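You operate a simulated robot arm through the tools that you are given. There is no shell and no other tool.

You are at the controls of a simulated two-armed robot. One attempt, no reset.

TASK
Set the chain slack into the green with the main switch off.
Fine: free the take-up lock first; lock it again, then switch on. Where these are worked on the way, their far stop is far enough and under half their travel is too little: main switch.

Only the result counts: the job must be done as asked and must still hold three seconds after the hand-in. Knocking over, shifting, dropping, spilling or breaking anything else fails it.

THE ROBOT
Two 7-joint arms with fingered hands on one trunk that stands fixed in place. Base frame: the origin is at the foot of the trunk, x ahead of it, y to its left, z up. Readings come in mm, degrees, newtons and seconds.
The left shoulder is at [60, 166, 826], the right one opposite. With the tool pointing down near the work surface each hand reaches from about 300 to 840 mm from the base axis, measured 20 degrees to its own side. Payload 5 kg a hand.
The tool frame of a hand sits at the grasp point between the pads (the TCP): z along the fingers, y along the line on which they close. The tips reach 32 mm beyond it. The gripper opens to 160 mm; its body begins 89 mm behind the TCP. The gripper is a hand of 3 fingers: y runs from the thumb to the fingers, the wrist lies at [0, 0, -267] in the tool frame, and closing takes about 1.5 s.
Orientation is that of the tool frame in the base frame, as [roll, pitch, yaw] about the fixed x, y, z axes, in that order (R = Rz(yaw) Ry(pitch) Rx(roll)). With the fingers straight down and closing along the base's y, the tool's x points along the base's -x, its y along +y and its z along -z.

THE INTERFACE
- The arms move only by the tool servo_tool. It takes "left_plan", "right_plan" or both (then of equal length, played together; a hand with none holds still); each is a list of rows, each a list of 7 numbers: the shift along the base's x, y, z in mm, then the turn, a rotation vector about the base's x, y, z in degrees, then the opening, from 0 (shut) to 1 (fully open). In form: [[dx, dy, dz, wx, wy, wz, grip], ...]. A call has 1 to 20 rows; each row is the pose to reach, as a shift and turn from the pose commanded when the call began. Each row takes 0.2 s and may step no farther than 50 mm and 8.6 degrees from the row before; otherwise, or with a gripper value out of range, the whole call is refused. A pose out of reach is approached as far as the arm can. The call stops where the force on the tool passes 40 N (or 10 N more than at its start, if that is more) or the arm is blocked; 0.2 s more then pass. Each finger travels about 45 mm/s and halts on what it meets, pressing with about 22 N; the grip force reading is that of the motor and also rises with nothing between the fingers. The clock runs only during rows and for 0.2 s after the last one: add rows that repeat a pose to give the fingers time. It gives the time, the measured TCP pose, the force on the tool (base axes), the opening and the grip force at its end, in the units of the frame above (readings bear some noise), with the torque about the TCP (base axes, N m) and any sound that the robot's microphone picked up.
- Cameras (640 x 400 px; columns grow to the right, rows downward): "scene" is now at [54.5, 4.4, 1475.1]; the picture's right is [0.05, -1.00, 0.00], its down [-0.66, -0.03, -0.75] and it looks along [0.75, 0.04, -0.66] (base axes); focal length 331 px, centre (320, 200). "left" rides on the left gripper at [-65, -4, -116] in its tool frame; the picture's right is [0.06, -1.00, 0.00], its down [0.87, 0.05, -0.49] and it looks along [0.49, 0.03, 0.87] (tool axes); focal length 261 px, centre (320, 200). "right" rides on the right gripper at [65, -4, -116] in its tool frame; the picture's right is [0.06, 1.00, 0.00], its down [-0.87, 0.05, -0.49] and it looks along [-0.49, 0.03, 0.87] (tool axes); focal length 261 px, centre (320, 200). There is no depth. A picture from a camera that has moved, and an enlarged one, comes with that camera's place and axes in the base frame and with its lens.
- get_image(camera): a new picture of that camera. No time passes.
- raise_lower(by): slides the trunk up (or, below 0, down) by that many mm; the arms and the scene camera ride with it, the base frame stays. It gives what a move gives, with no picture.
- preshape(shape, hand): the hand has 3 fingers and takes this shape, open, in about a second: jaw (thumb against the fingers, like two jaws); tri (thumb and two fingers); tip (a fingertip pinch); poke (one finger out to press); point (the index stretched); flat (the hand flat); cup (the hand cupped); fist (a fist). The gripper value then closes the fingers along that shape, each until it touches; the sizes above hold for jaw. It gives what a move gives, with no picture.
- aim_head(pan, tilt): turns the head with the scene camera to pan (to the left, within 86 degrees either way) and tilt (down, from -29 to 69), counted from straight ahead of the robot. It gives what a move gives.
- enlarge(camera, box): a new picture of the part [left, top, right, bottom] of that camera's present view, enlarged. No time passes.
- hand_in(): hands the job in; it is judged then, once.

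Nothing tells you positions but the pictures and the camera data. Unless the task says otherwise, let go and move clear before handing in.

The tools are called after "Request:" as a command line: name --argument value ..., lists and objects as JSON in quotes. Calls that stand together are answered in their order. servo_tool: Moves the arms, as the interface text tells. Its arguments: {"type":"object","properties":{"left_plan":{"type":"array","items":{"type":"array","items":{"type":"number"}}},"right_plan":{"type":"array","items":{"type":"array","items":{"type":"number"}}}},"required":[]} The other tools are called the same way: raise_lower (by) moves the trunk up or down; preshape (shape, hand) gives the hand a shape; aim_head (pan, tilt) turns the head that bears the scene camera; get_image (camera) takes a picture; enlarge (camera, box) takes an enlarged picture of a part of a camera's view; hand_in () hands the job in.

At the start:

```text
time_s: 0.0
left_tcp_pos: [509.1, 154.8, 1179.7]
left_orientation: [-180.0, 0.0, 180.0]
left_ft_force: [-0.3, 0.6, -0.1]
left_ft_torque: [-0.02, 0.01, 0.02]
left_width: 160.0
left_finger_force: 0.0
left_shape: jaw
right_tcp_pos: [541.3, -320.2, 1122.7]
right_orientation: [-180.0, 0.0, -179.9]
right_ft_force: [0.6, 0.1, 0.1]
right_ft_torque: [0.01, -0.01, 0.02]
right_width: 160.1
right_finger_force: 0.1
right_shape: jaw
trunk travel left (down, up): [-375.0, 215.0]
head pan, tilt (commanded): [2.9, 41.3]
```

scene: 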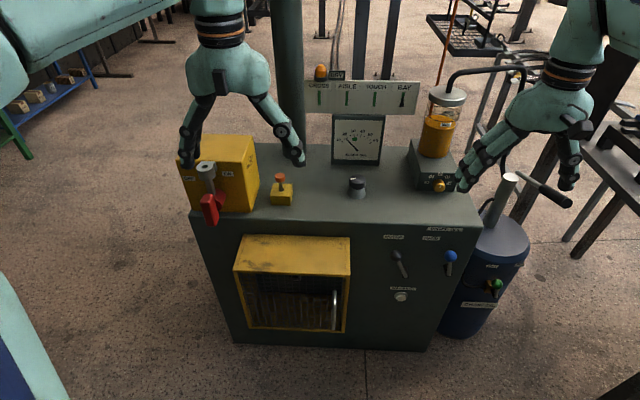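
right: 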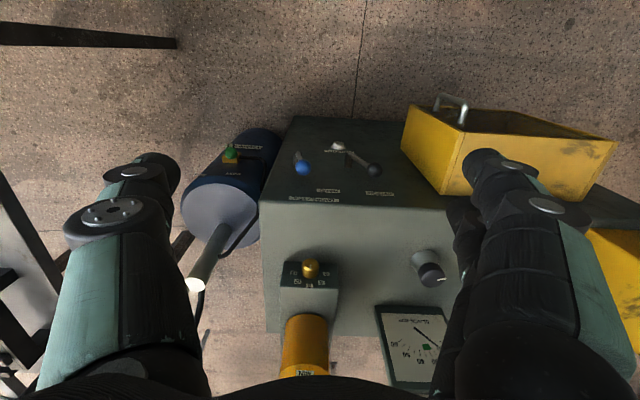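
left: 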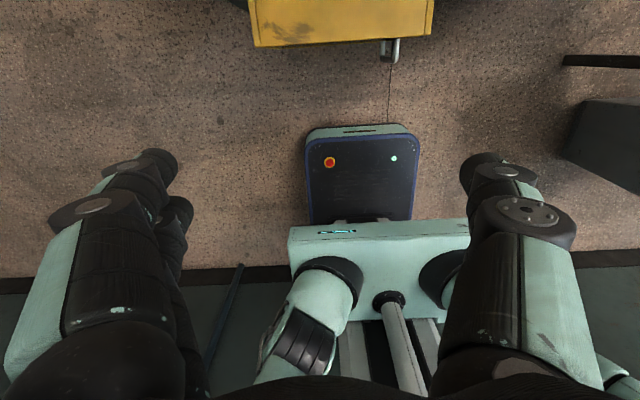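

I see a dark cabinet with several controls: a red-handled switch on a yellow box (left), an orange-topped lever in a yellow base, a gauge, a knob, an oiler with a gold knob, and levers on the front face. I'll enlarge the pictures to read the labels before I move anything.

Request:
enlarge --camera "scene" --box '[170, 120, 320, 220]'

Request:
enlarge --camera "scene" --box '[300, 60, 460, 210]'

Request:
enlarge --camera "scene" --box '[360, 210, 540, 320]'

Request:
enlarge --camera "scene" --box '[220, 220, 370, 350]'

Request:
enlarge --camera "right" --box '[260, 110, 480, 250]'

Request:
enlarge --camera "right" --box '[260, 240, 480, 390]'

```text
4.00 times, centred on (245, 170) of scene
camera zoom: at [54.5, 4.4, 1475.1], right [0.05, -1.0, 0.0], down [-0.66, -0.03, -0.75], along [0.75, 0.04, -0.66], focal length 1325 px, centre (620, 320)
```

zoom: 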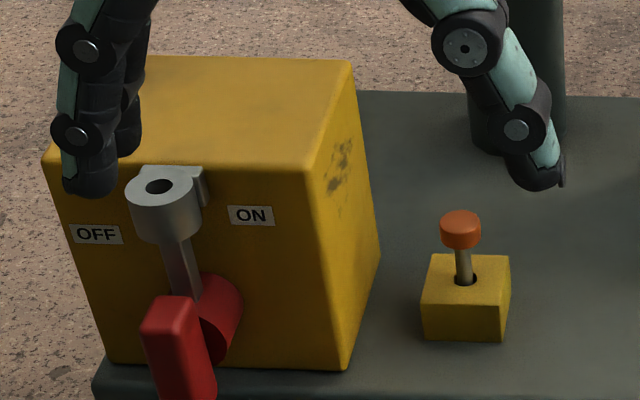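

```text
2.67 times, centred on (380, 135) of scene
camera zoom: at [54.5, 4.4, 1475.1], right [0.05, -1.0, 0.0], down [-0.66, -0.03, -0.75], along [0.75, 0.04, -0.66], focal length 884 px, centre (160, 373)
```

zoom: 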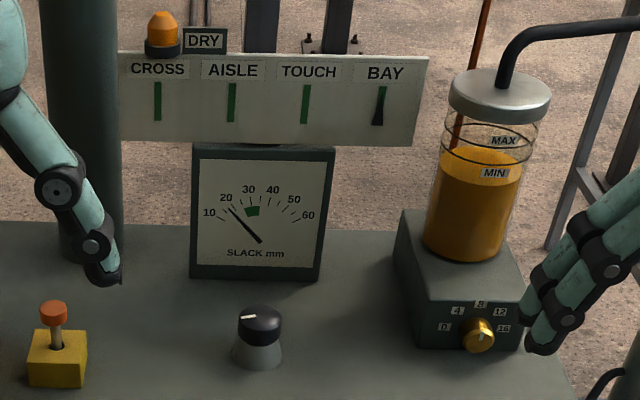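

```text
3.56 times, centred on (450, 265) of scene
camera zoom: at [54.5, 4.4, 1475.1], right [0.05, -1.0, 0.0], down [-0.66, -0.03, -0.75], along [0.75, 0.04, -0.66], focal length 1178 px, centre (-142, -31)
```

zoom: 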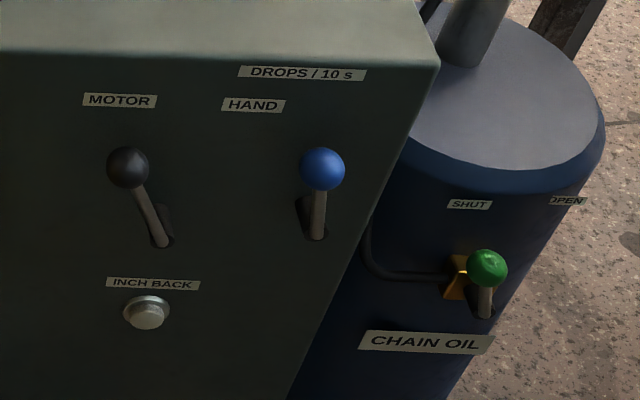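

```text
3.08 times, centred on (295, 285) of scene
camera zoom: at [54.5, 4.4, 1475.1], right [0.05, -1.0, 0.0], down [-0.66, -0.03, -0.75], along [0.75, 0.04, -0.66], focal length 1020 px, centre (397, -62)
```

zoom: 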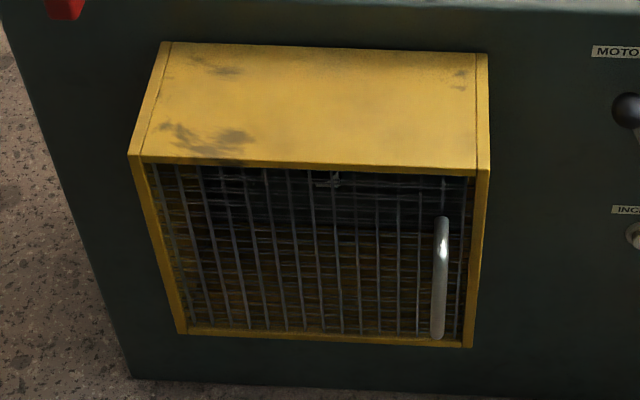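

```text
2.86 times, centred on (370, 180) of right
camera zoom: at [475.0, -324.4, 1237.3], right [-0.06, 1.0, 0.0], down [0.87, 0.05, 0.49], along [0.49, 0.03, -0.87], focal length 745 px, centre (177, 257)
```

zoom: 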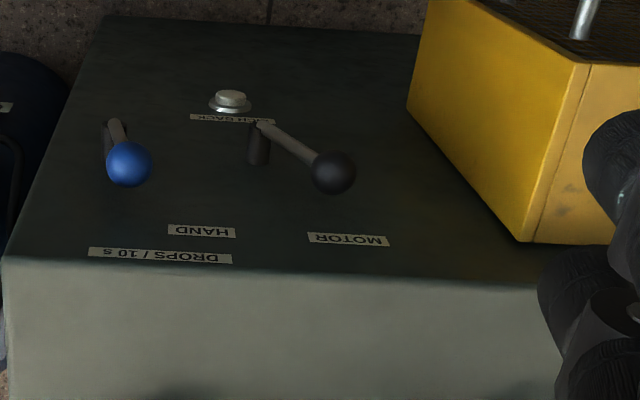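

```text
2.67 times, centred on (370, 315) of right
camera zoom: at [475.0, -324.4, 1237.3], right [-0.06, 1.0, 0.0], down [0.87, 0.05, 0.49], along [0.49, 0.03, -0.87], focal length 695 px, centre (187, -107)
```

zoom: 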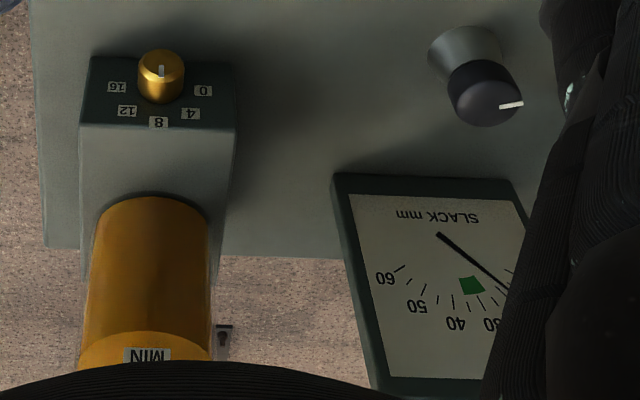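

The cabinet front seems to be near x≈740 and its top near z≈793. The black knob is near [864,-72,848], the orange-topped lever near [815,163] and the red switch near y≈340. I'll look closer at the details, and bring the right hand's camera in over the top as well.

Request:
servo_tool --right_plan '[[0, 20, 0, 0, 0, 0, 1], [0, 40, 0, 0, 0, 0, 1], [0, 65, 0, 0, 0, 0, 1], [0, 90, 0, 0, 0, 0, 1], [0, 120, 0, 0, 0, 0, 1], [0, 150, 0, 0, 0, 0, 1], [0, 180, 0, 0, 0, 0, 1], [0, 200, 0, 0, 0, 0, 1]]' --left_plan '[[0, 25, 0, 0, 0, 0, 1], [0, 50, 0, 0, 0, 0, 1], [0, 75, 0, 0, 0, 0, 1], [0, 100, 0, 0, 0, 0, 1], [0, 125, 0, 0, 0, 0, 1], [0, 150, 0, 0, 0, 0, 1], [0, 165, 0, 0, 0, 0, 1], [0, 180, 0, 0, 0, 0, 1]]'

Request:
get_image --camera "right"

Request:
get_image --camera "scene"

```text
time_s: 1.8
left_tcp_pos: [509.2, 334.0, 1178.7]
left_orientation: [-179.9, 0.0, -180.0]
left_ft_force: [0.6, 0.3, 0.6]
left_ft_torque: [0.0, 0.04, -0.02]
left_width: 159.7
left_finger_force: 0.0
left_shape: jaw
right_tcp_pos: [540.6, -119.0, 1121.5]
right_orientation: [180.0, 0.0, 180.0]
right_ft_force: [-0.2, -0.2, 0.4]
right_ft_torque: [0.01, -0.01, 0.0]
right_width: 160.1
right_finger_force: 0.0
right_shape: jaw
trunk travel left (down, up): [-375.0, 215.0]
head pan, tilt (commanded): [2.9, 41.3]
```

```text
taken
camera right: at [474.7, -123.7, 1238.0], right [-0.06, 1.0, 0.0], down [0.87, 0.05, 0.49], along [0.49, 0.03, -0.87], focal length 261 px, centre (320, 200)
```

right: 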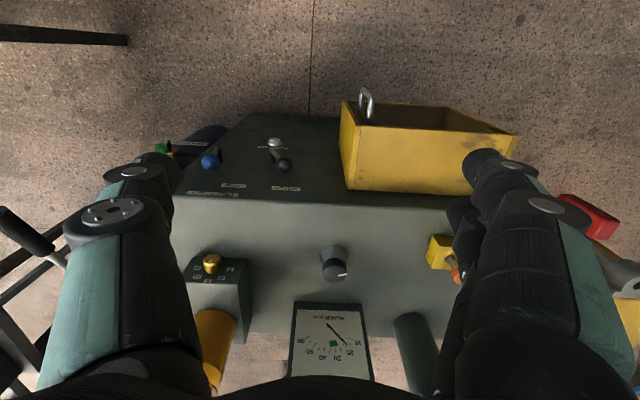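

```text
taken
camera scene: at [54.5, 5.0, 1475.1], right [0.05, -1.0, 0.0], down [-0.66, -0.03, -0.75], along [0.75, 0.04, -0.66], focal length 331 px, centre (320, 200)
```

scene: 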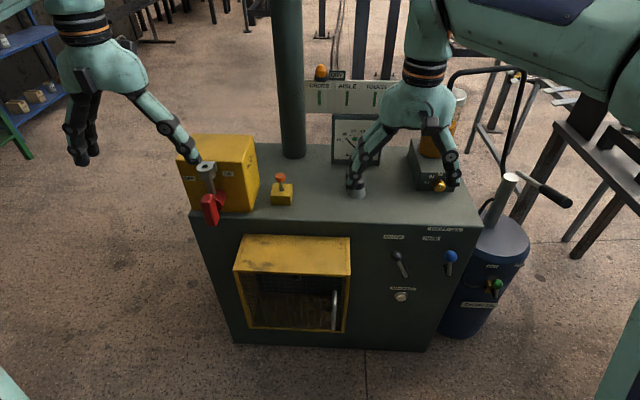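

The hand is now clear of the switch box in the scene view. I'll enlarge the main switch, the orange lever and the top controls.

Request:
enlarge --camera "scene" --box '[170, 125, 270, 230]'

Request:
enlarge --camera "scene" --box '[255, 160, 305, 215]'

Request:
enlarge --camera "right" --box '[280, 230, 380, 380]'

Request:
enlarge --camera "right" --box '[170, 110, 350, 220]'

Request:
enlarge --camera "right" --box '[410, 170, 640, 320]'

```text
3.81 times, centred on (220, 178) of scene
camera zoom: at [54.5, 5.0, 1475.1], right [0.05, -1.0, 0.0], down [-0.66, -0.03, -0.75], along [0.75, 0.04, -0.66], focal length 1262 px, centre (701, 286)
```

zoom: 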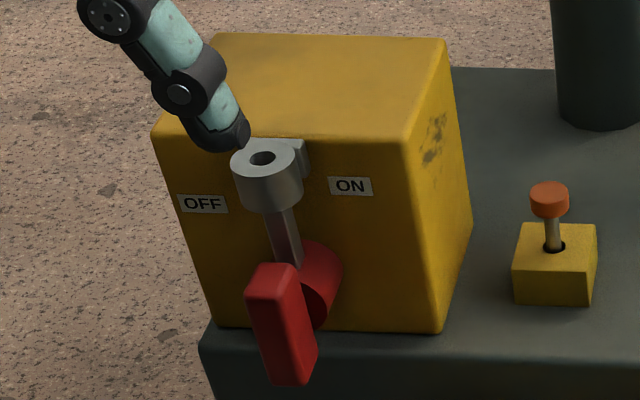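

```text
7.27 times, centred on (280, 188) of scene
camera zoom: at [54.5, 5.0, 1475.1], right [0.05, -1.0, 0.0], down [-0.66, -0.03, -0.75], along [0.75, 0.04, -0.66], focal length 2410 px, centre (611, 291)
```

zoom: 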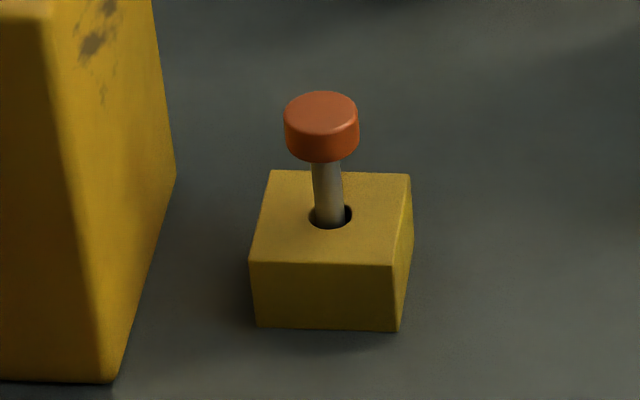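

```text
2.67 times, centred on (330, 305) of right
camera zoom: at [474.7, -123.7, 1238.0], right [-0.06, 1.0, 0.0], down [0.87, 0.05, 0.49], along [0.49, 0.03, -0.87], focal length 695 px, centre (293, -80)
```

zoom: 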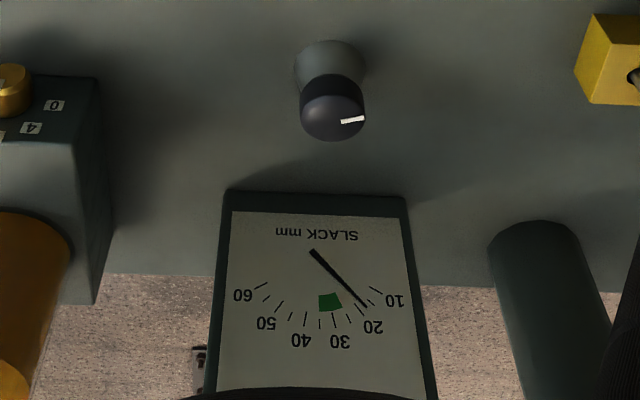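

```text
3.56 times, centred on (260, 165) of right
camera zoom: at [474.7, -123.7, 1238.0], right [-0.06, 1.0, 0.0], down [0.87, 0.05, 0.49], along [0.49, 0.03, -0.87], focal length 927 px, centre (533, 324)
```

zoom: 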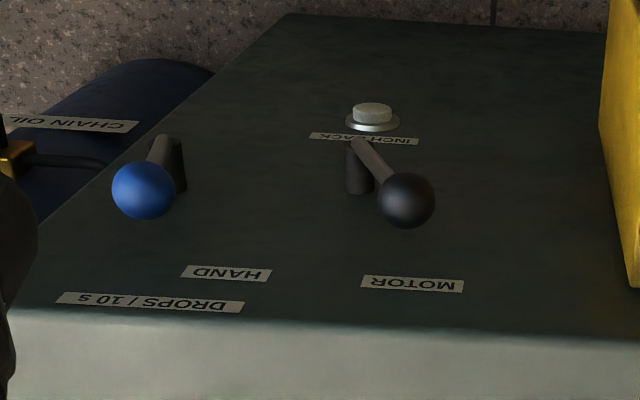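

```text
2.67 times, centred on (525, 245) of right
camera zoom: at [474.7, -123.7, 1238.0], right [-0.06, 1.0, 0.0], down [0.87, 0.05, 0.49], along [0.49, 0.03, -0.87], focal length 695 px, centre (-227, 80)
```

zoom: 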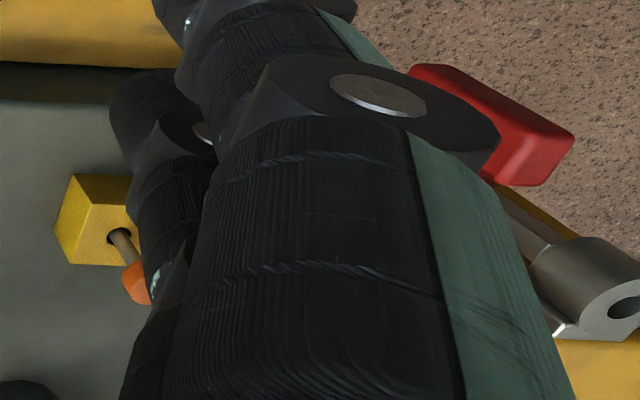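

The switch has a red hub and bar, with a grey arm and ring above it and OFF/ON labels on each side. I need a better view, so I'll turn the left hand around its vertical axis to point its camera forward.

Request:
servo_tool --left_plan '[[-5, 0, 0, 0, 0, 8.5, 1], [-10, 0, 0, 0, 0, 17, 1], [-15, 0, 0, 0, 0, 25.5, 1], [-20, 0, 0, 0, 0, 34, 1], [-25, 0, 0, 0, 0, 42.5, 1], [-30, 0, 0, 0, 0, 51, 1], [-35, 0, 0, 0, 0, 59.5, 1], [-40, 0, 0, 0, 0, 68, 1], [-45, 0, 0, 0, 0, 76.5, 1], [-50, 0, 0, 0, 0, 85, 1], [-55, 0, 0, 0, 0, 93.5, 1], [-60, 0, 0, 0, 0, 102, 1], [-65, 0, 0, 0, 0, 110.5, 1], [-70, 0, 0, 0, 0, 119, 1], [-75, 0, 0, 0, 0, 127.5, 1], [-80, 0, 0, 0, 0, 136, 1], [-85, 0, 0, 0, 0, 144.5, 1], [-90, 0, 0, 0, 0, 153, 1], [-95, 0, 0, 0, 0, 161.5, 1], [-100, 0, 0, 0, 0, 170, 1]]'

Request:
get_image --camera "left"

Request:
get_image --camera "scene"

```text
time_s: 6.2
left_tcp_pos: [377.8, 158.7, 1244.0]
left_orientation: [-175.6, -9.7, -40.0]
left_ft_force: [-0.1, -0.3, -0.1]
left_ft_torque: [-0.01, -0.03, 0.03]
left_width: 160.1
left_finger_force: 0.0
left_shape: jaw
left hand out of reach, approached as far as the arm can: row 15
right_tcp_pos: [539.9, -120.3, 1121.6]
right_orientation: [179.9, 0.0, 179.8]
right_ft_force: [-0.7, -0.1, 0.6]
right_ft_torque: [0.04, -0.05, -0.01]
right_width: 159.8
right_finger_force: 0.2
right_shape: jaw
trunk travel left (down, up): [-375.0, 215.0]
head pan, tilt (commanded): [2.9, 41.3]
stopped in row 20 (left hand): the arm was blocked; the commanded pose is now the measured one
```

```text
taken
camera left: at [311.0, 208.8, 1347.6], right [0.68, 0.73, 0.09], down [0.54, -0.57, 0.63], along [0.51, -0.38, -0.78], focal length 261 px, centre (320, 200)
```

left: 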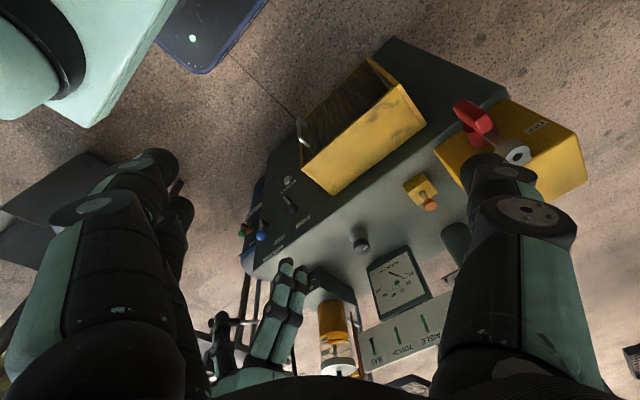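

```text
taken
camera scene: at [54.6, 3.8, 1475.2], right [0.04, -1.0, 0.0], down [-0.66, -0.03, -0.75], along [0.75, 0.03, -0.66], focal length 331 px, centre (320, 200)
```

scene: 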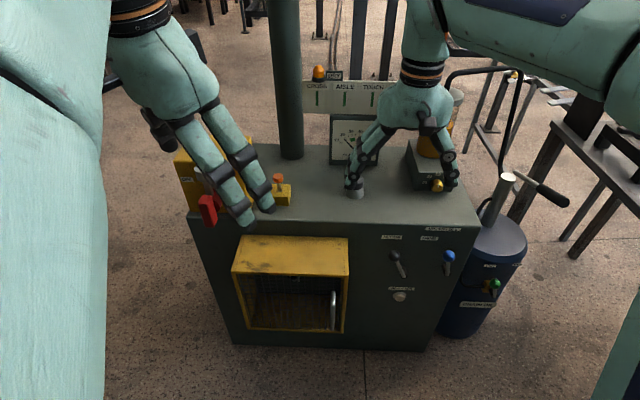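

Turning that way ran into the arm's limit, but the left camera now sees the switch. I'll zoom in here before turning back.

Request:
enlarge --camera "left" --box '[430, 80, 600, 210]'

Request:
enlarge --camera "left" --box '[330, 160, 460, 320]'

Request:
enlarge --camera "left" --box '[300, 280, 460, 390]'

```text
3.08 times, centred on (515, 145) of left
camera zoom: at [311.0, 208.8, 1347.6], right [0.68, 0.73, 0.09], down [0.54, -0.57, 0.63], along [0.51, -0.38, -0.78], focal length 802 px, centre (-280, 369)
```

zoom: 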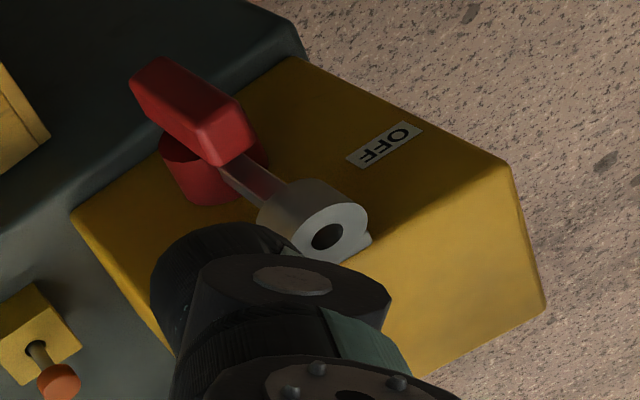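

```text
2.50 times, centred on (395, 240) of left
camera zoom: at [311.0, 208.8, 1347.6], right [0.68, 0.73, 0.09], down [0.54, -0.57, 0.63], along [0.51, -0.38, -0.78], focal length 652 px, centre (132, 100)
```

zoom: 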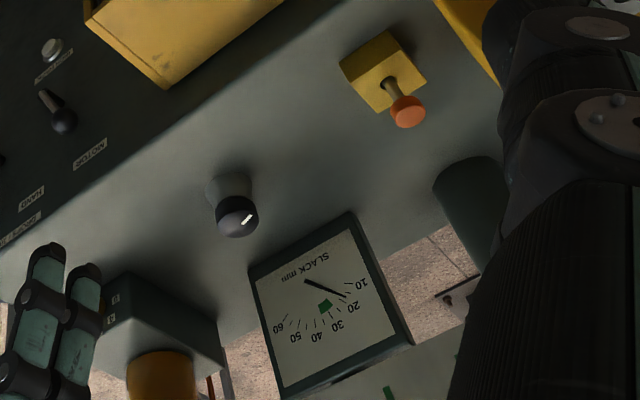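

```text
3.64 times, centred on (380, 335) of left
camera zoom: at [311.0, 208.8, 1347.6], right [0.68, 0.73, 0.09], down [0.54, -0.57, 0.63], along [0.51, -0.38, -0.78], focal length 948 px, centre (102, -291)
```

zoom: 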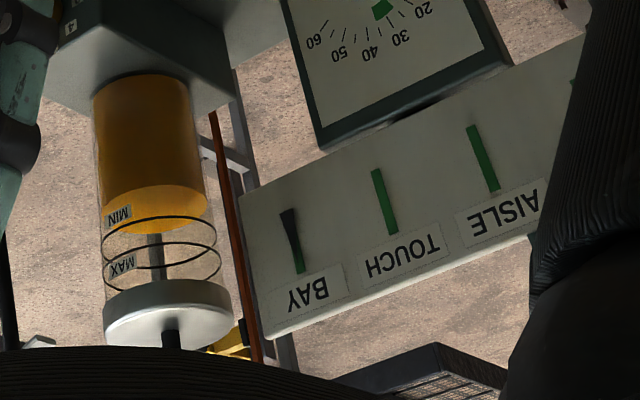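

The red bar stands near [670,325,840–925] and the grey ring near [719,326,989]. I'll turn the left hand back and then pitch it forward, so its camera looks at the switch from above the hand.

Request:
servo_tool --left_plan '[[6, 10, -4, 0.81, 0.06, -8.23, 1], [12, 20, -8, 1.62, 0.12, -16.46, 1], [18, 30, -12, 2.44, 0.19, -24.7, 1], [24, 40, -16, 3.25, 0.25, -32.9, 1], [30, 50, -20, 4.06, 0.31, -41.1, 1], [36, 60, -24, 4.87, 0.37, -49.4, 1], [42, 70, -28, 5.68, 0.43, -57.6, 1], [48, 80, -32, 6.5, 0.5, -65.8, 1], [54, 90, -36, 7.3, 0.56, -74.1, 1], [60, 100, -40, 8.1, 0.62, -82.3, 1], [66, 110, -44, 8.9, 0.68, -90.5, 1], [72, 120, -48, 9.7, 0.74, -98.7, 1], [78, 130, -52, 10.6, 0.81, -107.0, 1], [84, 140, -56, 11.4, 0.87, -115.2, 1], [90, 150, -60, 12.2, 0.93, -123.4, 1], [96, 160, -62, 13.0, 1.0, -131.7, 1], [102, 171, -64, 13.8, 1.05, -139.9, 1]]'

```text
time_s: 9.8
left_tcp_pos: [480.7, 331.3, 1178.8]
left_orientation: [180.0, 0.1, 179.9]
left_ft_force: [0.0, 0.0, 0.6]
left_ft_torque: [-0.01, -0.03, -0.01]
left_width: 159.9
left_finger_force: 0.0
left_shape: jaw
right_tcp_pos: [540.7, -121.1, 1122.5]
right_orientation: [180.0, 0.0, 179.9]
right_ft_force: [0.8, 0.1, -0.3]
right_ft_torque: [-0.01, 0.03, 0.02]
right_width: 159.7
right_finger_force: 0.1
right_shape: jaw
trunk travel left (down, up): [-375.0, 215.0]
head pan, tilt (commanded): [2.9, 41.3]
```

The left hand is back in its start orientation. Next I'll pitch it forward to horizontal in front of the switch box, staying well back from it.

Request:
servo_tool --left_plan '[[5, 0, -15, 0, -8.2, 0, 1], [10, 0, -30, 0, -16.4, 0, 1], [15, 0, -45, 0, -24.6, 0, 1], [20, 0, -60, 0, -32.8, 0, 1], [25, 0, -75, 0, -41, 0, 1], [30, 0, -90, 0, -49.2, 0, 1], [35, 0, -105, 0, -57.4, 0, 1], [40, 0, -120, 0, -65.6, 0, 1], [45, 0, -130, 0, -73.8, 0, 1], [50, 0, -140, 0, -82, 0, 1], [55, 0, -150, 0, -90, 0, 1], [55, 0, -150, 0, -90, 0, 1]]'

Request:
get_image --camera "left"

Request:
get_image --camera "scene"

```text
time_s: 12.4
left_tcp_pos: [585.1, 354.3, 1042.3]
left_orientation: [18.5, 90.0, 18.3]
left_ft_force: [-0.1, 0.3, 0.5]
left_ft_torque: [0.01, 0.04, 0.04]
left_width: 159.7
left_finger_force: 0.0
left_shape: jaw
left hand out of reach, approached as far as the arm can: row 9, 10, 11, 12
right_tcp_pos: [539.4, -122.9, 1123.0]
right_orientation: [179.8, 0.0, 179.8]
right_ft_force: [-0.3, -1.6, -0.2]
right_ft_torque: [0.11, -0.02, -0.02]
right_width: 159.7
right_finger_force: 0.0
right_shape: jaw
trunk travel left (down, up): [-375.0, 215.0]
head pan, tilt (commanded): [2.9, 41.3]
```

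```text
taken
camera left: at [469.2, 350.0, 1107.8], right [0.0, -1.0, -0.06], down [-0.49, 0.06, -0.87], along [0.87, 0.03, -0.49], focal length 261 px, centre (320, 200)
```

left: 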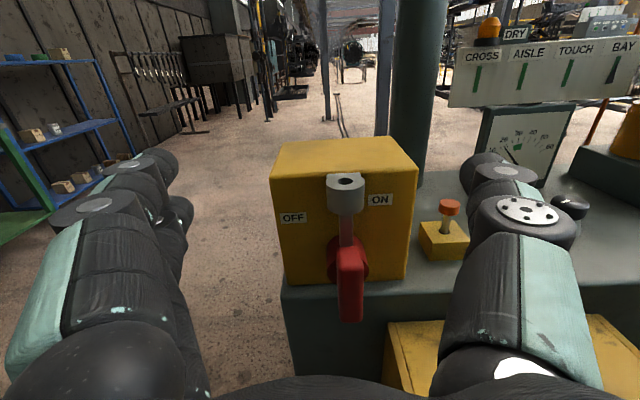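

```text
taken
camera scene: at [53.7, 2.1, 1475.2], right [0.05, -1.0, 0.0], down [-0.66, -0.03, -0.75], along [0.75, 0.04, -0.66], focal length 331 px, centre (320, 200)
```

scene: 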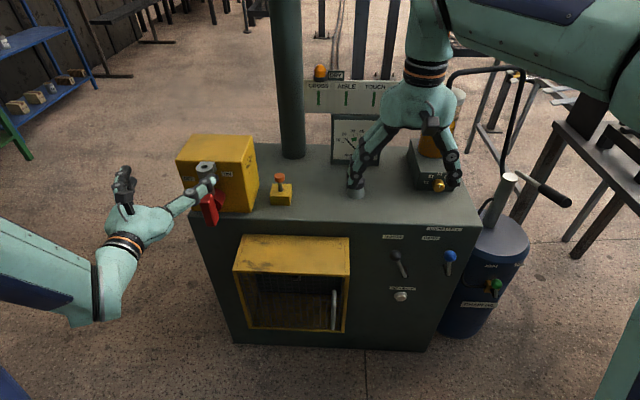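

Now I have a near-frontal view of the main switch. I'll enlarge it along with the lever and the panel.

Request:
enlarge --camera "left" --box '[260, 125, 430, 335]'

Request:
enlarge --camera "left" --box '[400, 170, 500, 280]'

Request:
enlarge --camera "left" --box '[440, 10, 640, 200]'

```text
1.90 times, centred on (345, 230) of left
camera zoom: at [469.2, 350.0, 1107.8], right [0.0, -1.0, -0.06], down [-0.49, 0.06, -0.87], along [0.87, 0.03, -0.49], focal length 496 px, centre (272, 143)
```

zoom: 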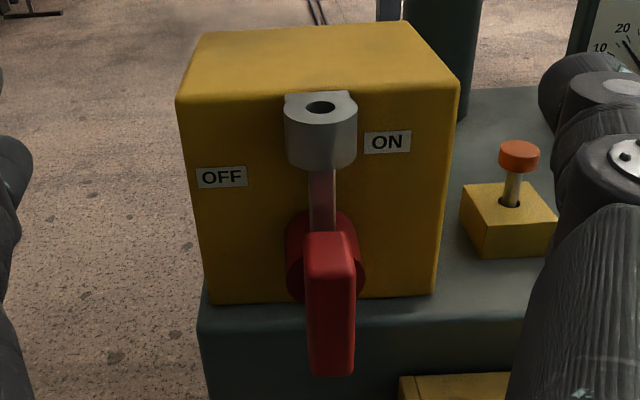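

```text
3.64 times, centred on (450, 225) of left
camera zoom: at [469.2, 350.0, 1107.8], right [0.0, -1.0, -0.06], down [-0.49, 0.06, -0.87], along [0.87, 0.03, -0.49], focal length 948 px, centre (-153, 109)
```

zoom: 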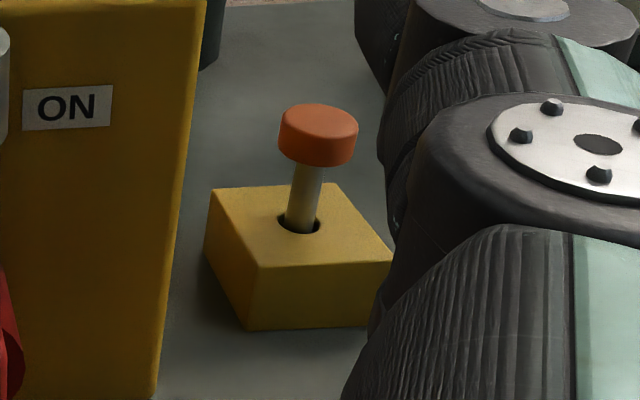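

```text
2.11 times, centred on (540, 105) of left
camera zoom: at [469.2, 350.0, 1107.8], right [0.0, -1.0, -0.06], down [-0.49, 0.06, -0.87], along [0.87, 0.03, -0.49], focal length 549 px, centre (-143, 400)
```

zoom: 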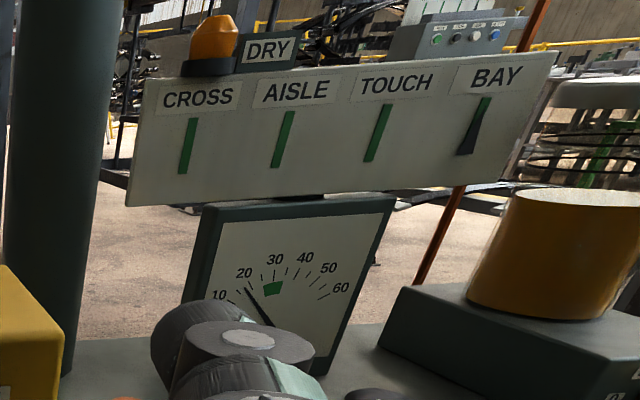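

The box face is at x≈764, spanning y 237–421 and z 792–979, and the red bar stands in front of it. I'll lower the trunk for a flatter, frontal look at the handle geometry.

Request:
raise_lower --by -110

Request:
get_image --camera "left"

Request:
enlarge --camera "left" --box '[260, 60, 430, 260]'

Request:
get_image --camera "scene"

```text
time_s: 13.8
left_tcp_pos: [584.6, 355.8, 932.2]
left_orientation: [117.4, 90.0, 117.4]
left_ft_force: [-0.5, 0.3, 0.0]
left_ft_torque: [-0.02, 0.02, 0.03]
left_width: 160.1
left_finger_force: 0.1
left_shape: jaw
right_tcp_pos: [539.9, -121.8, 1012.9]
right_orientation: [-180.0, 0.0, 180.0]
right_ft_force: [-0.2, -0.5, -0.3]
right_ft_torque: [-0.02, 0.03, 0.01]
right_width: 159.9
right_finger_force: 0.0
right_shape: jaw
trunk travel left (down, up): [-265.0, 325.0]
head pan, tilt (commanded): [2.9, 41.3]
```

```text
taken
camera left: at [469.6, 352.2, 997.2], right [0.0, -1.0, -0.06], down [-0.49, 0.05, -0.87], along [0.87, 0.03, -0.49], focal length 261 px, centre (320, 200)
```

left: 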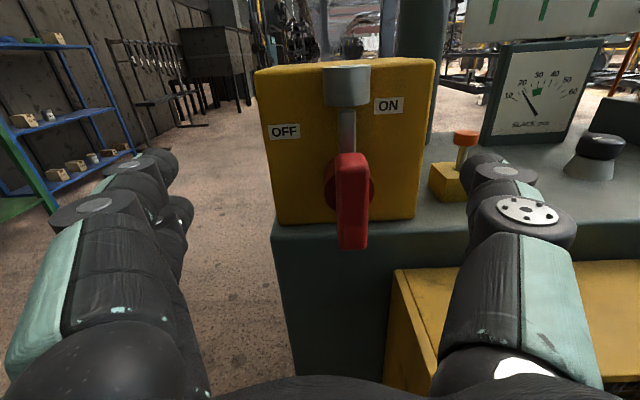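

```text
2.00 times, centred on (345, 160) of left
camera zoom: at [469.6, 352.2, 997.2], right [0.0, -1.0, -0.06], down [-0.49, 0.05, -0.87], along [0.87, 0.03, -0.49], focal length 521 px, centre (270, 280)
```

zoom: 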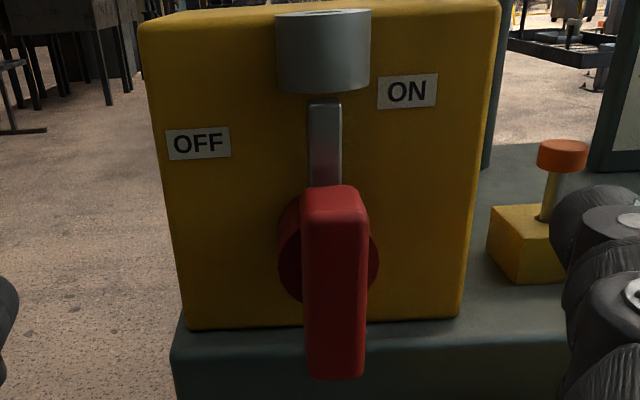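

```text
taken
camera scene: at [54.3, 4.5, 1365.2], right [0.05, -1.0, 0.0], down [-0.66, -0.03, -0.75], along [0.75, 0.04, -0.66], focal length 331 px, centre (320, 200)
```

scene: 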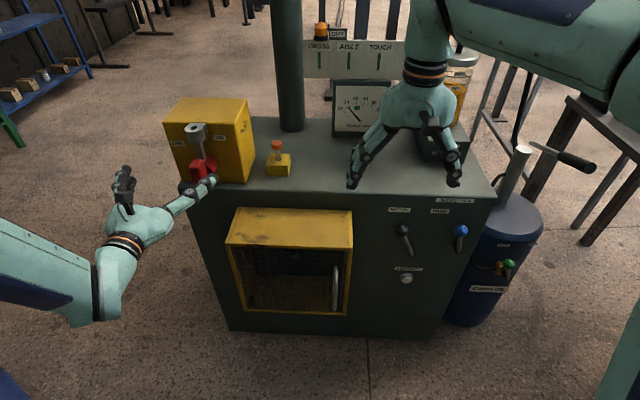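

The cylinder with the hole looks bracketed to the box, and a grey plate runs down from it behind the red grip. I need a side view to understand the mechanism, so I'll swing the left hand out to the left and yaw it to look across the box front.

Request:
servo_tool --left_plan '[[0, 20, 0, 0, 0, 0, 1], [0, 45, 0, 0, 0, -7.5, 1], [0, 70, 0, 0, 0, -15, 1], [0, 95, 0, 0, 0, -22.5, 1], [0, 115, 0, 0, 0, -30, 1], [0, 135, 0, 0, 0, -37.5, 1], [0, 155, 0, 0, 0, -45, 1], [0, 170, 0, 0, 0, -52.5, 1], [0, 180, 0, 0, 0, -60, 1], [0, 180, 0, 0, 0, -60, 1]]'

Request:
get_image --camera "left"

```text
time_s: 16.0
left_tcp_pos: [582.6, 507.8, 927.6]
left_orientation: [-68.7, 88.1, -115.0]
left_ft_force: [0.0, 0.4, -0.3]
left_ft_torque: [-0.03, -0.03, -0.02]
left_width: 160.1
left_finger_force: 0.0
left_shape: jaw
left hand out of reach, approached as far as the arm can: row 8, 9, 10
right_tcp_pos: [540.1, -120.1, 1013.4]
right_orientation: [180.0, 0.0, 179.9]
right_ft_force: [0.4, -0.6, -0.1]
right_ft_torque: [0.03, 0.01, -0.03]
right_width: 160.0
right_finger_force: 0.2
right_shape: jaw
trunk travel left (down, up): [-265.0, 325.0]
head pan, tilt (commanded): [2.9, 41.3]
```

```text
taken
camera left: at [500.9, 590.9, 992.3], right [-0.72, -0.69, -0.03], down [-0.31, 0.37, -0.88], along [0.62, -0.62, -0.48], focal length 261 px, centre (320, 200)
```

left: 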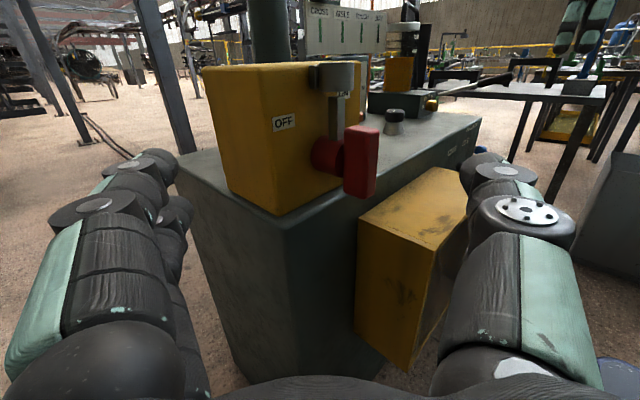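

Request:
enlarge --camera "left" --box '[220, 40, 420, 220]'

Request:
enlarge --camera "left" --box '[290, 50, 390, 210]'

```text
2.22 times, centred on (320, 130) of left
camera zoom: at [500.9, 590.9, 992.3], right [-0.72, -0.69, -0.03], down [-0.31, 0.37, -0.88], along [0.62, -0.62, -0.48], focal length 579 px, centre (320, 356)
```

zoom: 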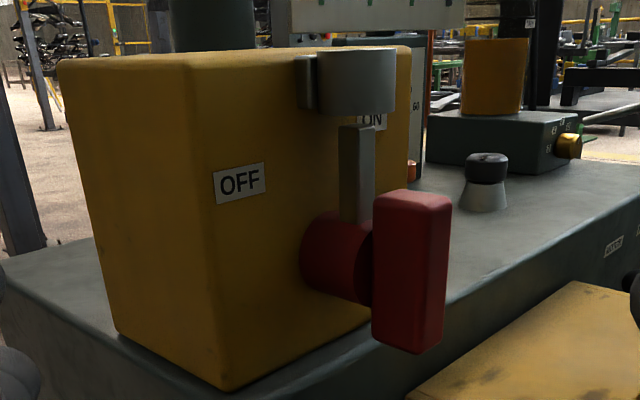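

```text
2.50 times, centred on (340, 130) of left
camera zoom: at [500.9, 590.9, 992.3], right [-0.72, -0.69, -0.03], down [-0.31, 0.37, -0.88], along [0.62, -0.62, -0.48], focal length 652 px, centre (270, 375)
```

zoom: 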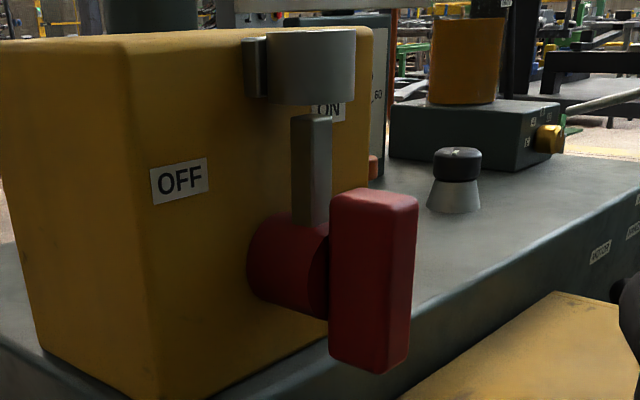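

From the side it's clear: the main switch is a rotary T-handle, a red bar on a red hub along x, with a grey tab pointing up under a fixed ring. Next I'll check the other controls (orange lever, black knob, front levers) from closer with the right camera.

Request:
servo_tool --right_plan '[[20, 20, 0, 0, 0, 0, 1], [40, 40, 0, 0, 0, 0, 1], [60, 60, 0, 0, 0, 0, 1], [80, 80, 0, 0, 0, 0, 1], [100, 100, 0, 0, 0, 0, 1], [120, 120, 0, 0, 0, 0, 1]]'

Request:
get_image --camera "right"

Request:
enlarge --camera "right" --box '[220, 180, 440, 380]'

```text
time_s: 17.4
left_tcp_pos: [582.6, 509.0, 927.3]
left_orientation: [-68.9, 88.1, -115.1]
left_ft_force: [0.0, -0.3, -0.5]
left_ft_torque: [-0.02, 0.01, -0.01]
left_width: 160.1
left_finger_force: 0.1
left_shape: jaw
right_tcp_pos: [661.1, 2.5, 1013.2]
right_orientation: [-179.9, 0.0, 180.0]
right_ft_force: [-0.9, -0.1, 0.6]
right_ft_torque: [0.04, -0.07, -0.02]
right_width: 159.8
right_finger_force: 0.0
right_shape: jaw
trunk travel left (down, up): [-265.0, 325.0]
head pan, tilt (commanded): [2.9, 41.3]
```

```text
taken
camera right: at [595.2, -2.7, 1128.3], right [-0.06, 1.0, 0.0], down [0.87, 0.05, 0.49], along [0.49, 0.03, -0.87], focal length 261 px, centre (320, 200)
```

right: 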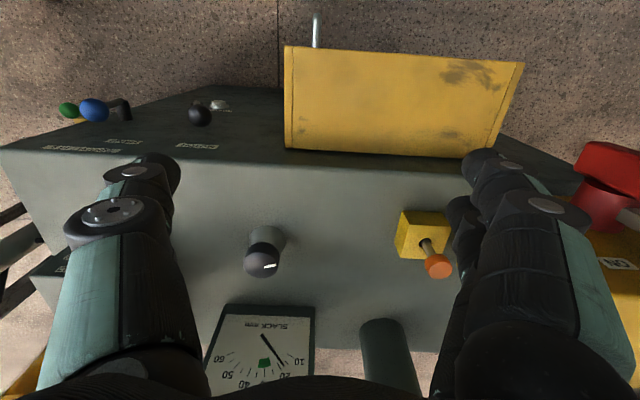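

```text
2.00 times, centred on (330, 280) of right
camera zoom: at [595.2, -2.7, 1128.3], right [-0.06, 1.0, 0.0], down [0.87, 0.05, 0.49], along [0.49, 0.03, -0.87], focal length 521 px, centre (300, 40)
```

zoom: 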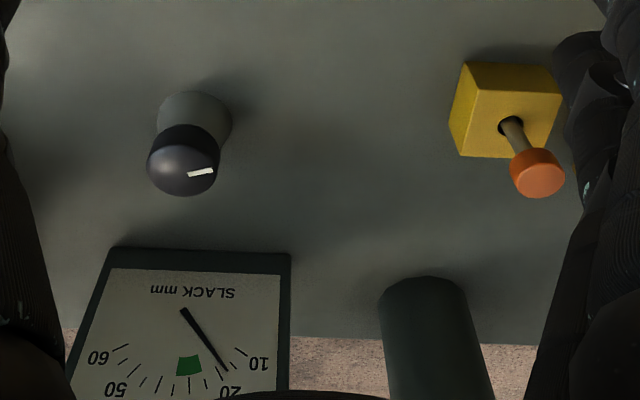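

I'll zoom in on the gauge, knob and orange lever from the scene camera for detail.

Request:
enlarge --camera "scene" --box '[325, 70, 405, 140]'

Request:
enlarge --camera "right" --box '[200, 300, 320, 400]'

Request:
get_image --camera "scene"

Request:
enlarge --camera "right" --box '[30, 80, 250, 170]'

```text
5.71 times, centred on (365, 105) of scene
camera zoom: at [55.0, 5.7, 1365.1], right [0.05, -1.0, 0.0], down [-0.66, -0.03, -0.75], along [0.75, 0.04, -0.66], focal length 1893 px, centre (63, 743)
```

zoom: 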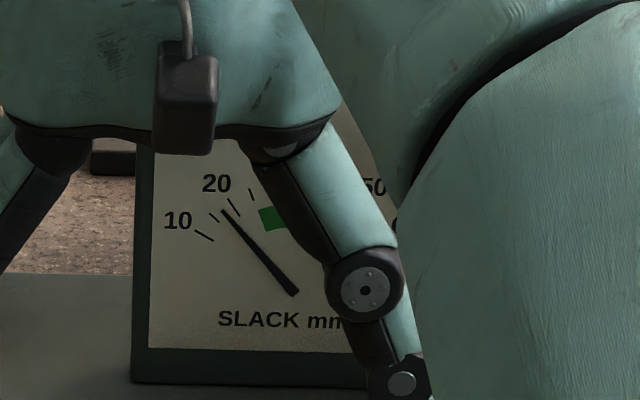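

```text
4.00 times, centred on (260, 350) of right
camera zoom: at [595.2, -2.7, 1128.3], right [-0.06, 1.0, 0.0], down [0.87, 0.05, 0.49], along [0.49, 0.03, -0.87], focal length 1043 px, centre (560, -400)
```

zoom: 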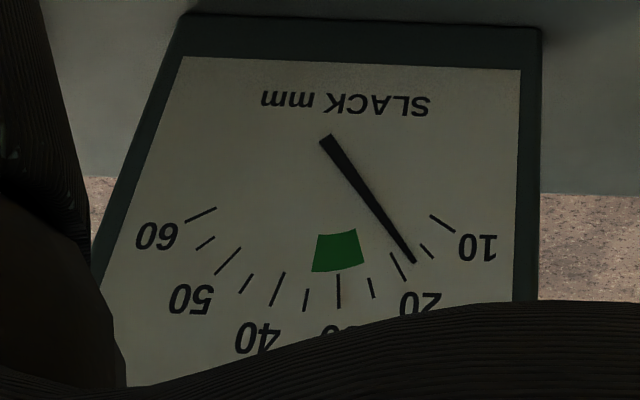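

```text
taken
camera scene: at [55.0, 5.7, 1365.1], right [0.05, -1.0, 0.0], down [-0.66, -0.03, -0.75], along [0.75, 0.04, -0.66], focal length 331 px, centre (320, 200)
```

scene: 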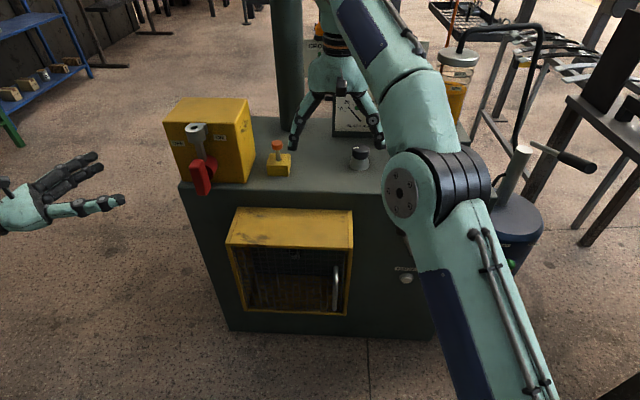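

```text
2.91 times, centred on (140, 125) of right
camera zoom: at [595.2, -2.7, 1128.3], right [-0.06, 1.0, 0.0], down [0.87, 0.05, 0.49], along [0.49, 0.03, -0.87], focal length 758 px, centre (844, 418)
```

zoom: 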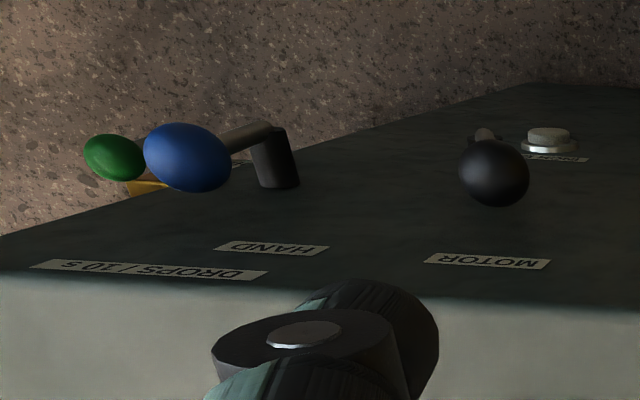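

The needle reads about 18 and the green band runs from about 27 to 33. The black knob under the gauge is probably the take-up, and the orange-capped pin on the yellow block is probably its lock. I'll zoom on these again, and on the T-handle from the side.

Request:
enlarge --camera "left" --box '[300, 55, 390, 205]'

Request:
enlarge --camera "right" --box '[385, 195, 475, 290]'

Request:
enlarge --camera "right" --box '[230, 210, 310, 290]'

Request:
enlarge --camera "right" --box '[560, 120, 640, 280]'

```text
2.67 times, centred on (345, 130) of left
camera zoom: at [501.6, 591.5, 991.2], right [-0.72, -0.69, -0.03], down [-0.31, 0.37, -0.88], along [0.62, -0.62, -0.48], focal length 695 px, centre (253, 387)
```

zoom: 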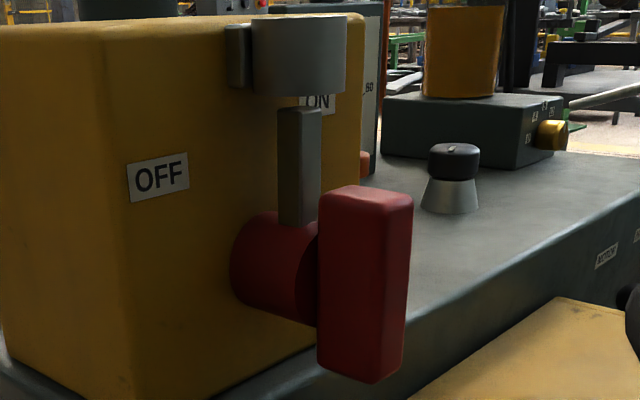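

```text
4.21 times, centred on (430, 242) of right
camera zoom: at [595.2, -2.7, 1128.3], right [-0.06, 1.0, 0.0], down [0.87, 0.05, 0.49], along [0.49, 0.03, -0.87], focal length 1098 px, centre (-143, 21)
```

zoom: 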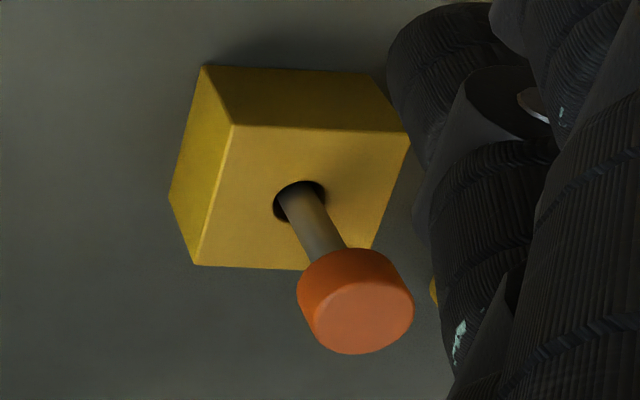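

```text
5.00 times, centred on (270, 250) of right
camera zoom: at [595.2, -2.7, 1128.3], right [-0.06, 1.0, 0.0], down [0.87, 0.05, 0.49], along [0.49, 0.03, -0.87], focal length 1303 px, centre (570, -50)
```

zoom: 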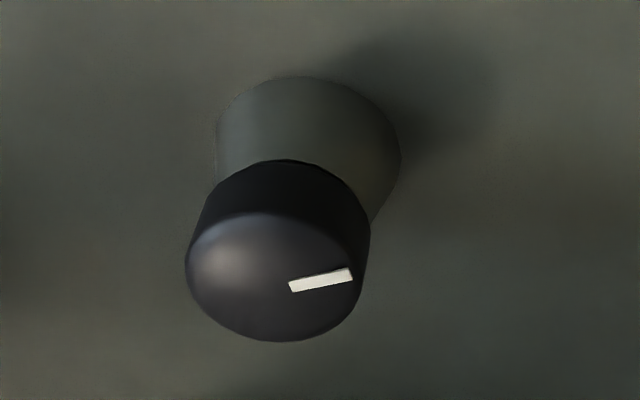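

```text
2.50 times, centred on (600, 200) of right
camera zoom: at [595.2, -2.7, 1128.3], right [-0.06, 1.0, 0.0], down [0.87, 0.05, 0.49], along [0.49, 0.03, -0.87], focal length 652 px, centre (-380, 200)
```

zoom: 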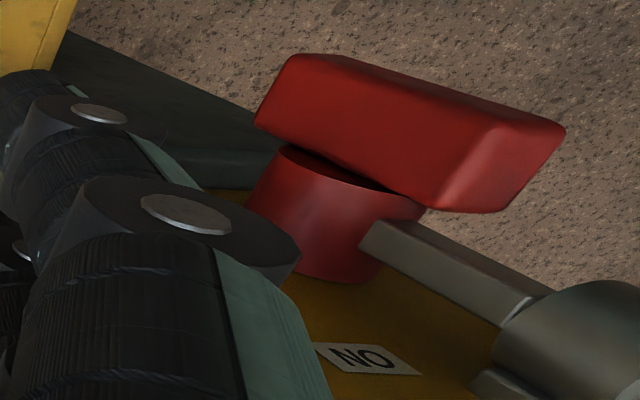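

The red bar occupies about x 655–702, y 318–344, z 842–920, and the hub axis is near y=331, z=881. I'll bring the left hand back to a straight horizontal pose in front of it, fingers closing along y.

Request:
servo_tool --left_plan '[[0, -15, 0, 0.3, 0, 7, 1], [0, -40, -5, 0.6, 0, 14, 1], [0, -65, -10, 0.9, 0, 21, 1], [0, -90, -15, 1.2, 0, 28, 1], [0, -115, -25, 1.5, 0, 35, 1], [0, -140, -35, 1.75, 0, 42, 1], [0, -160, -40, 1.95, 0, 46.2, 1], [0, -160, -40, 1.95, 0, 46.2, 1]]'

Request:
get_image --camera "left"

```text
time_s: 19.2
left_tcp_pos: [592.2, 352.3, 887.3]
left_orientation: [130.6, 89.9, 130.4]
left_ft_force: [0.1, -0.8, 0.4]
left_ft_torque: [-0.01, 0.01, 0.01]
left_width: 160.0
left_finger_force: 0.2
left_shape: jaw
left hand out of reach, approached as far as the arm can: row 7, 8
right_tcp_pos: [660.7, 0.4, 1013.2]
right_orientation: [179.9, -0.1, 180.0]
right_ft_force: [0.9, -1.2, -0.3]
right_ft_torque: [-0.01, 0.03, 0.03]
right_width: 159.9
right_finger_force: 0.0
right_shape: jaw
trunk travel left (down, up): [-265.0, 325.0]
head pan, tilt (commanded): [2.9, 41.3]
```

```text
taken
camera left: at [476.6, 348.2, 953.7], right [0.0, -1.0, -0.06], down [-0.49, 0.06, -0.87], along [0.87, 0.03, -0.49], focal length 261 px, centre (320, 200)
```

left: 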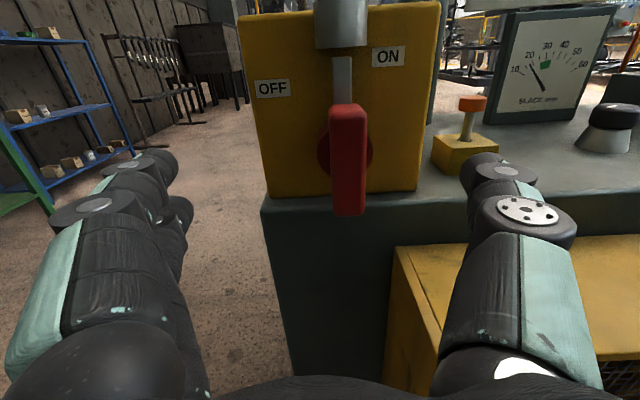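

The hand is aligned straight at the switch with plenty of opening. I'll move forward and centre on the bar in steps.

Request:
servo_tool --left_plan '[[15, -10, -3, 0, 0, 0, 1], [30, -21, -6, 0, 0, 0, 1], [40, -21, -6, 0, 0, 0, 1], [40, -21, -6, 0, 0, 0, 1]]'

Request:
get_image --camera "left"

```text
time_s: 20.2
left_tcp_pos: [632.7, 331.5, 880.6]
left_orientation: [143.3, 89.9, 143.1]
left_ft_force: [-0.4, 0.7, -0.1]
left_ft_torque: [0.0, -0.01, -0.01]
left_width: 159.9
left_finger_force: 0.0
left_shape: jaw
right_tcp_pos: [660.4, 1.4, 1013.2]
right_orientation: [179.9, 0.0, 179.8]
right_ft_force: [-0.5, -0.1, 0.3]
right_ft_torque: [-0.02, 0.02, -0.01]
right_width: 159.8
right_finger_force: 0.1
right_shape: jaw
trunk travel left (down, up): [-265.0, 325.0]
head pan, tilt (commanded): [2.9, 41.3]
```

```text
taken
camera left: at [517.2, 327.4, 947.0], right [0.0, -1.0, -0.06], down [-0.49, 0.06, -0.87], along [0.87, 0.03, -0.49], focal length 261 px, centre (320, 200)
```

left: 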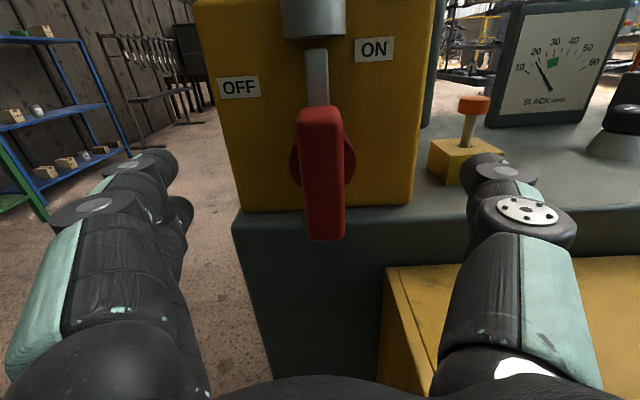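

The TCP is aligned with the bar centre. I'll move in and close the fingers on it.

Request:
servo_tool --left_plan '[[15, 0, 0, 0, 0, 0, 1], [31, 0, 0, 0, 0, 0, 1], [31, 0, 0, 0, 0, 0, 0.5], [31, 0, 0, 0, 0, 0, 0.5], [31, 0, 0, 0, 0, 0, 0.5], [31, 0, 0, 0, 0, 0, 0.5]]'

Request:
get_image --camera "left"

```text
time_s: 21.6
left_tcp_pos: [663.1, 331.2, 880.1]
left_orientation: [140.6, 89.9, 140.7]
left_ft_force: [-0.3, -0.1, -0.4]
left_ft_torque: [-0.01, -0.05, 0.02]
left_width: 80.8
left_finger_force: 0.0
left_shape: jaw
right_tcp_pos: [660.8, -1.2, 1014.2]
right_orientation: [-179.9, 0.0, 179.9]
right_ft_force: [0.0, -0.7, 0.8]
right_ft_torque: [-0.03, -0.01, 0.01]
right_width: 160.0
right_finger_force: 0.1
right_shape: jaw
trunk travel left (down, up): [-265.0, 325.0]
head pan, tilt (commanded): [2.9, 41.3]
```

```text
taken
camera left: at [547.7, 327.4, 946.3], right [0.0, -1.0, -0.06], down [-0.49, 0.06, -0.87], along [0.87, 0.03, -0.49], focal length 261 px, centre (320, 200)
```

left: 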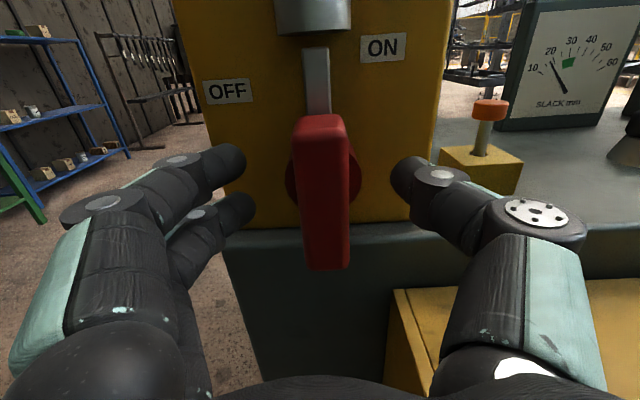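

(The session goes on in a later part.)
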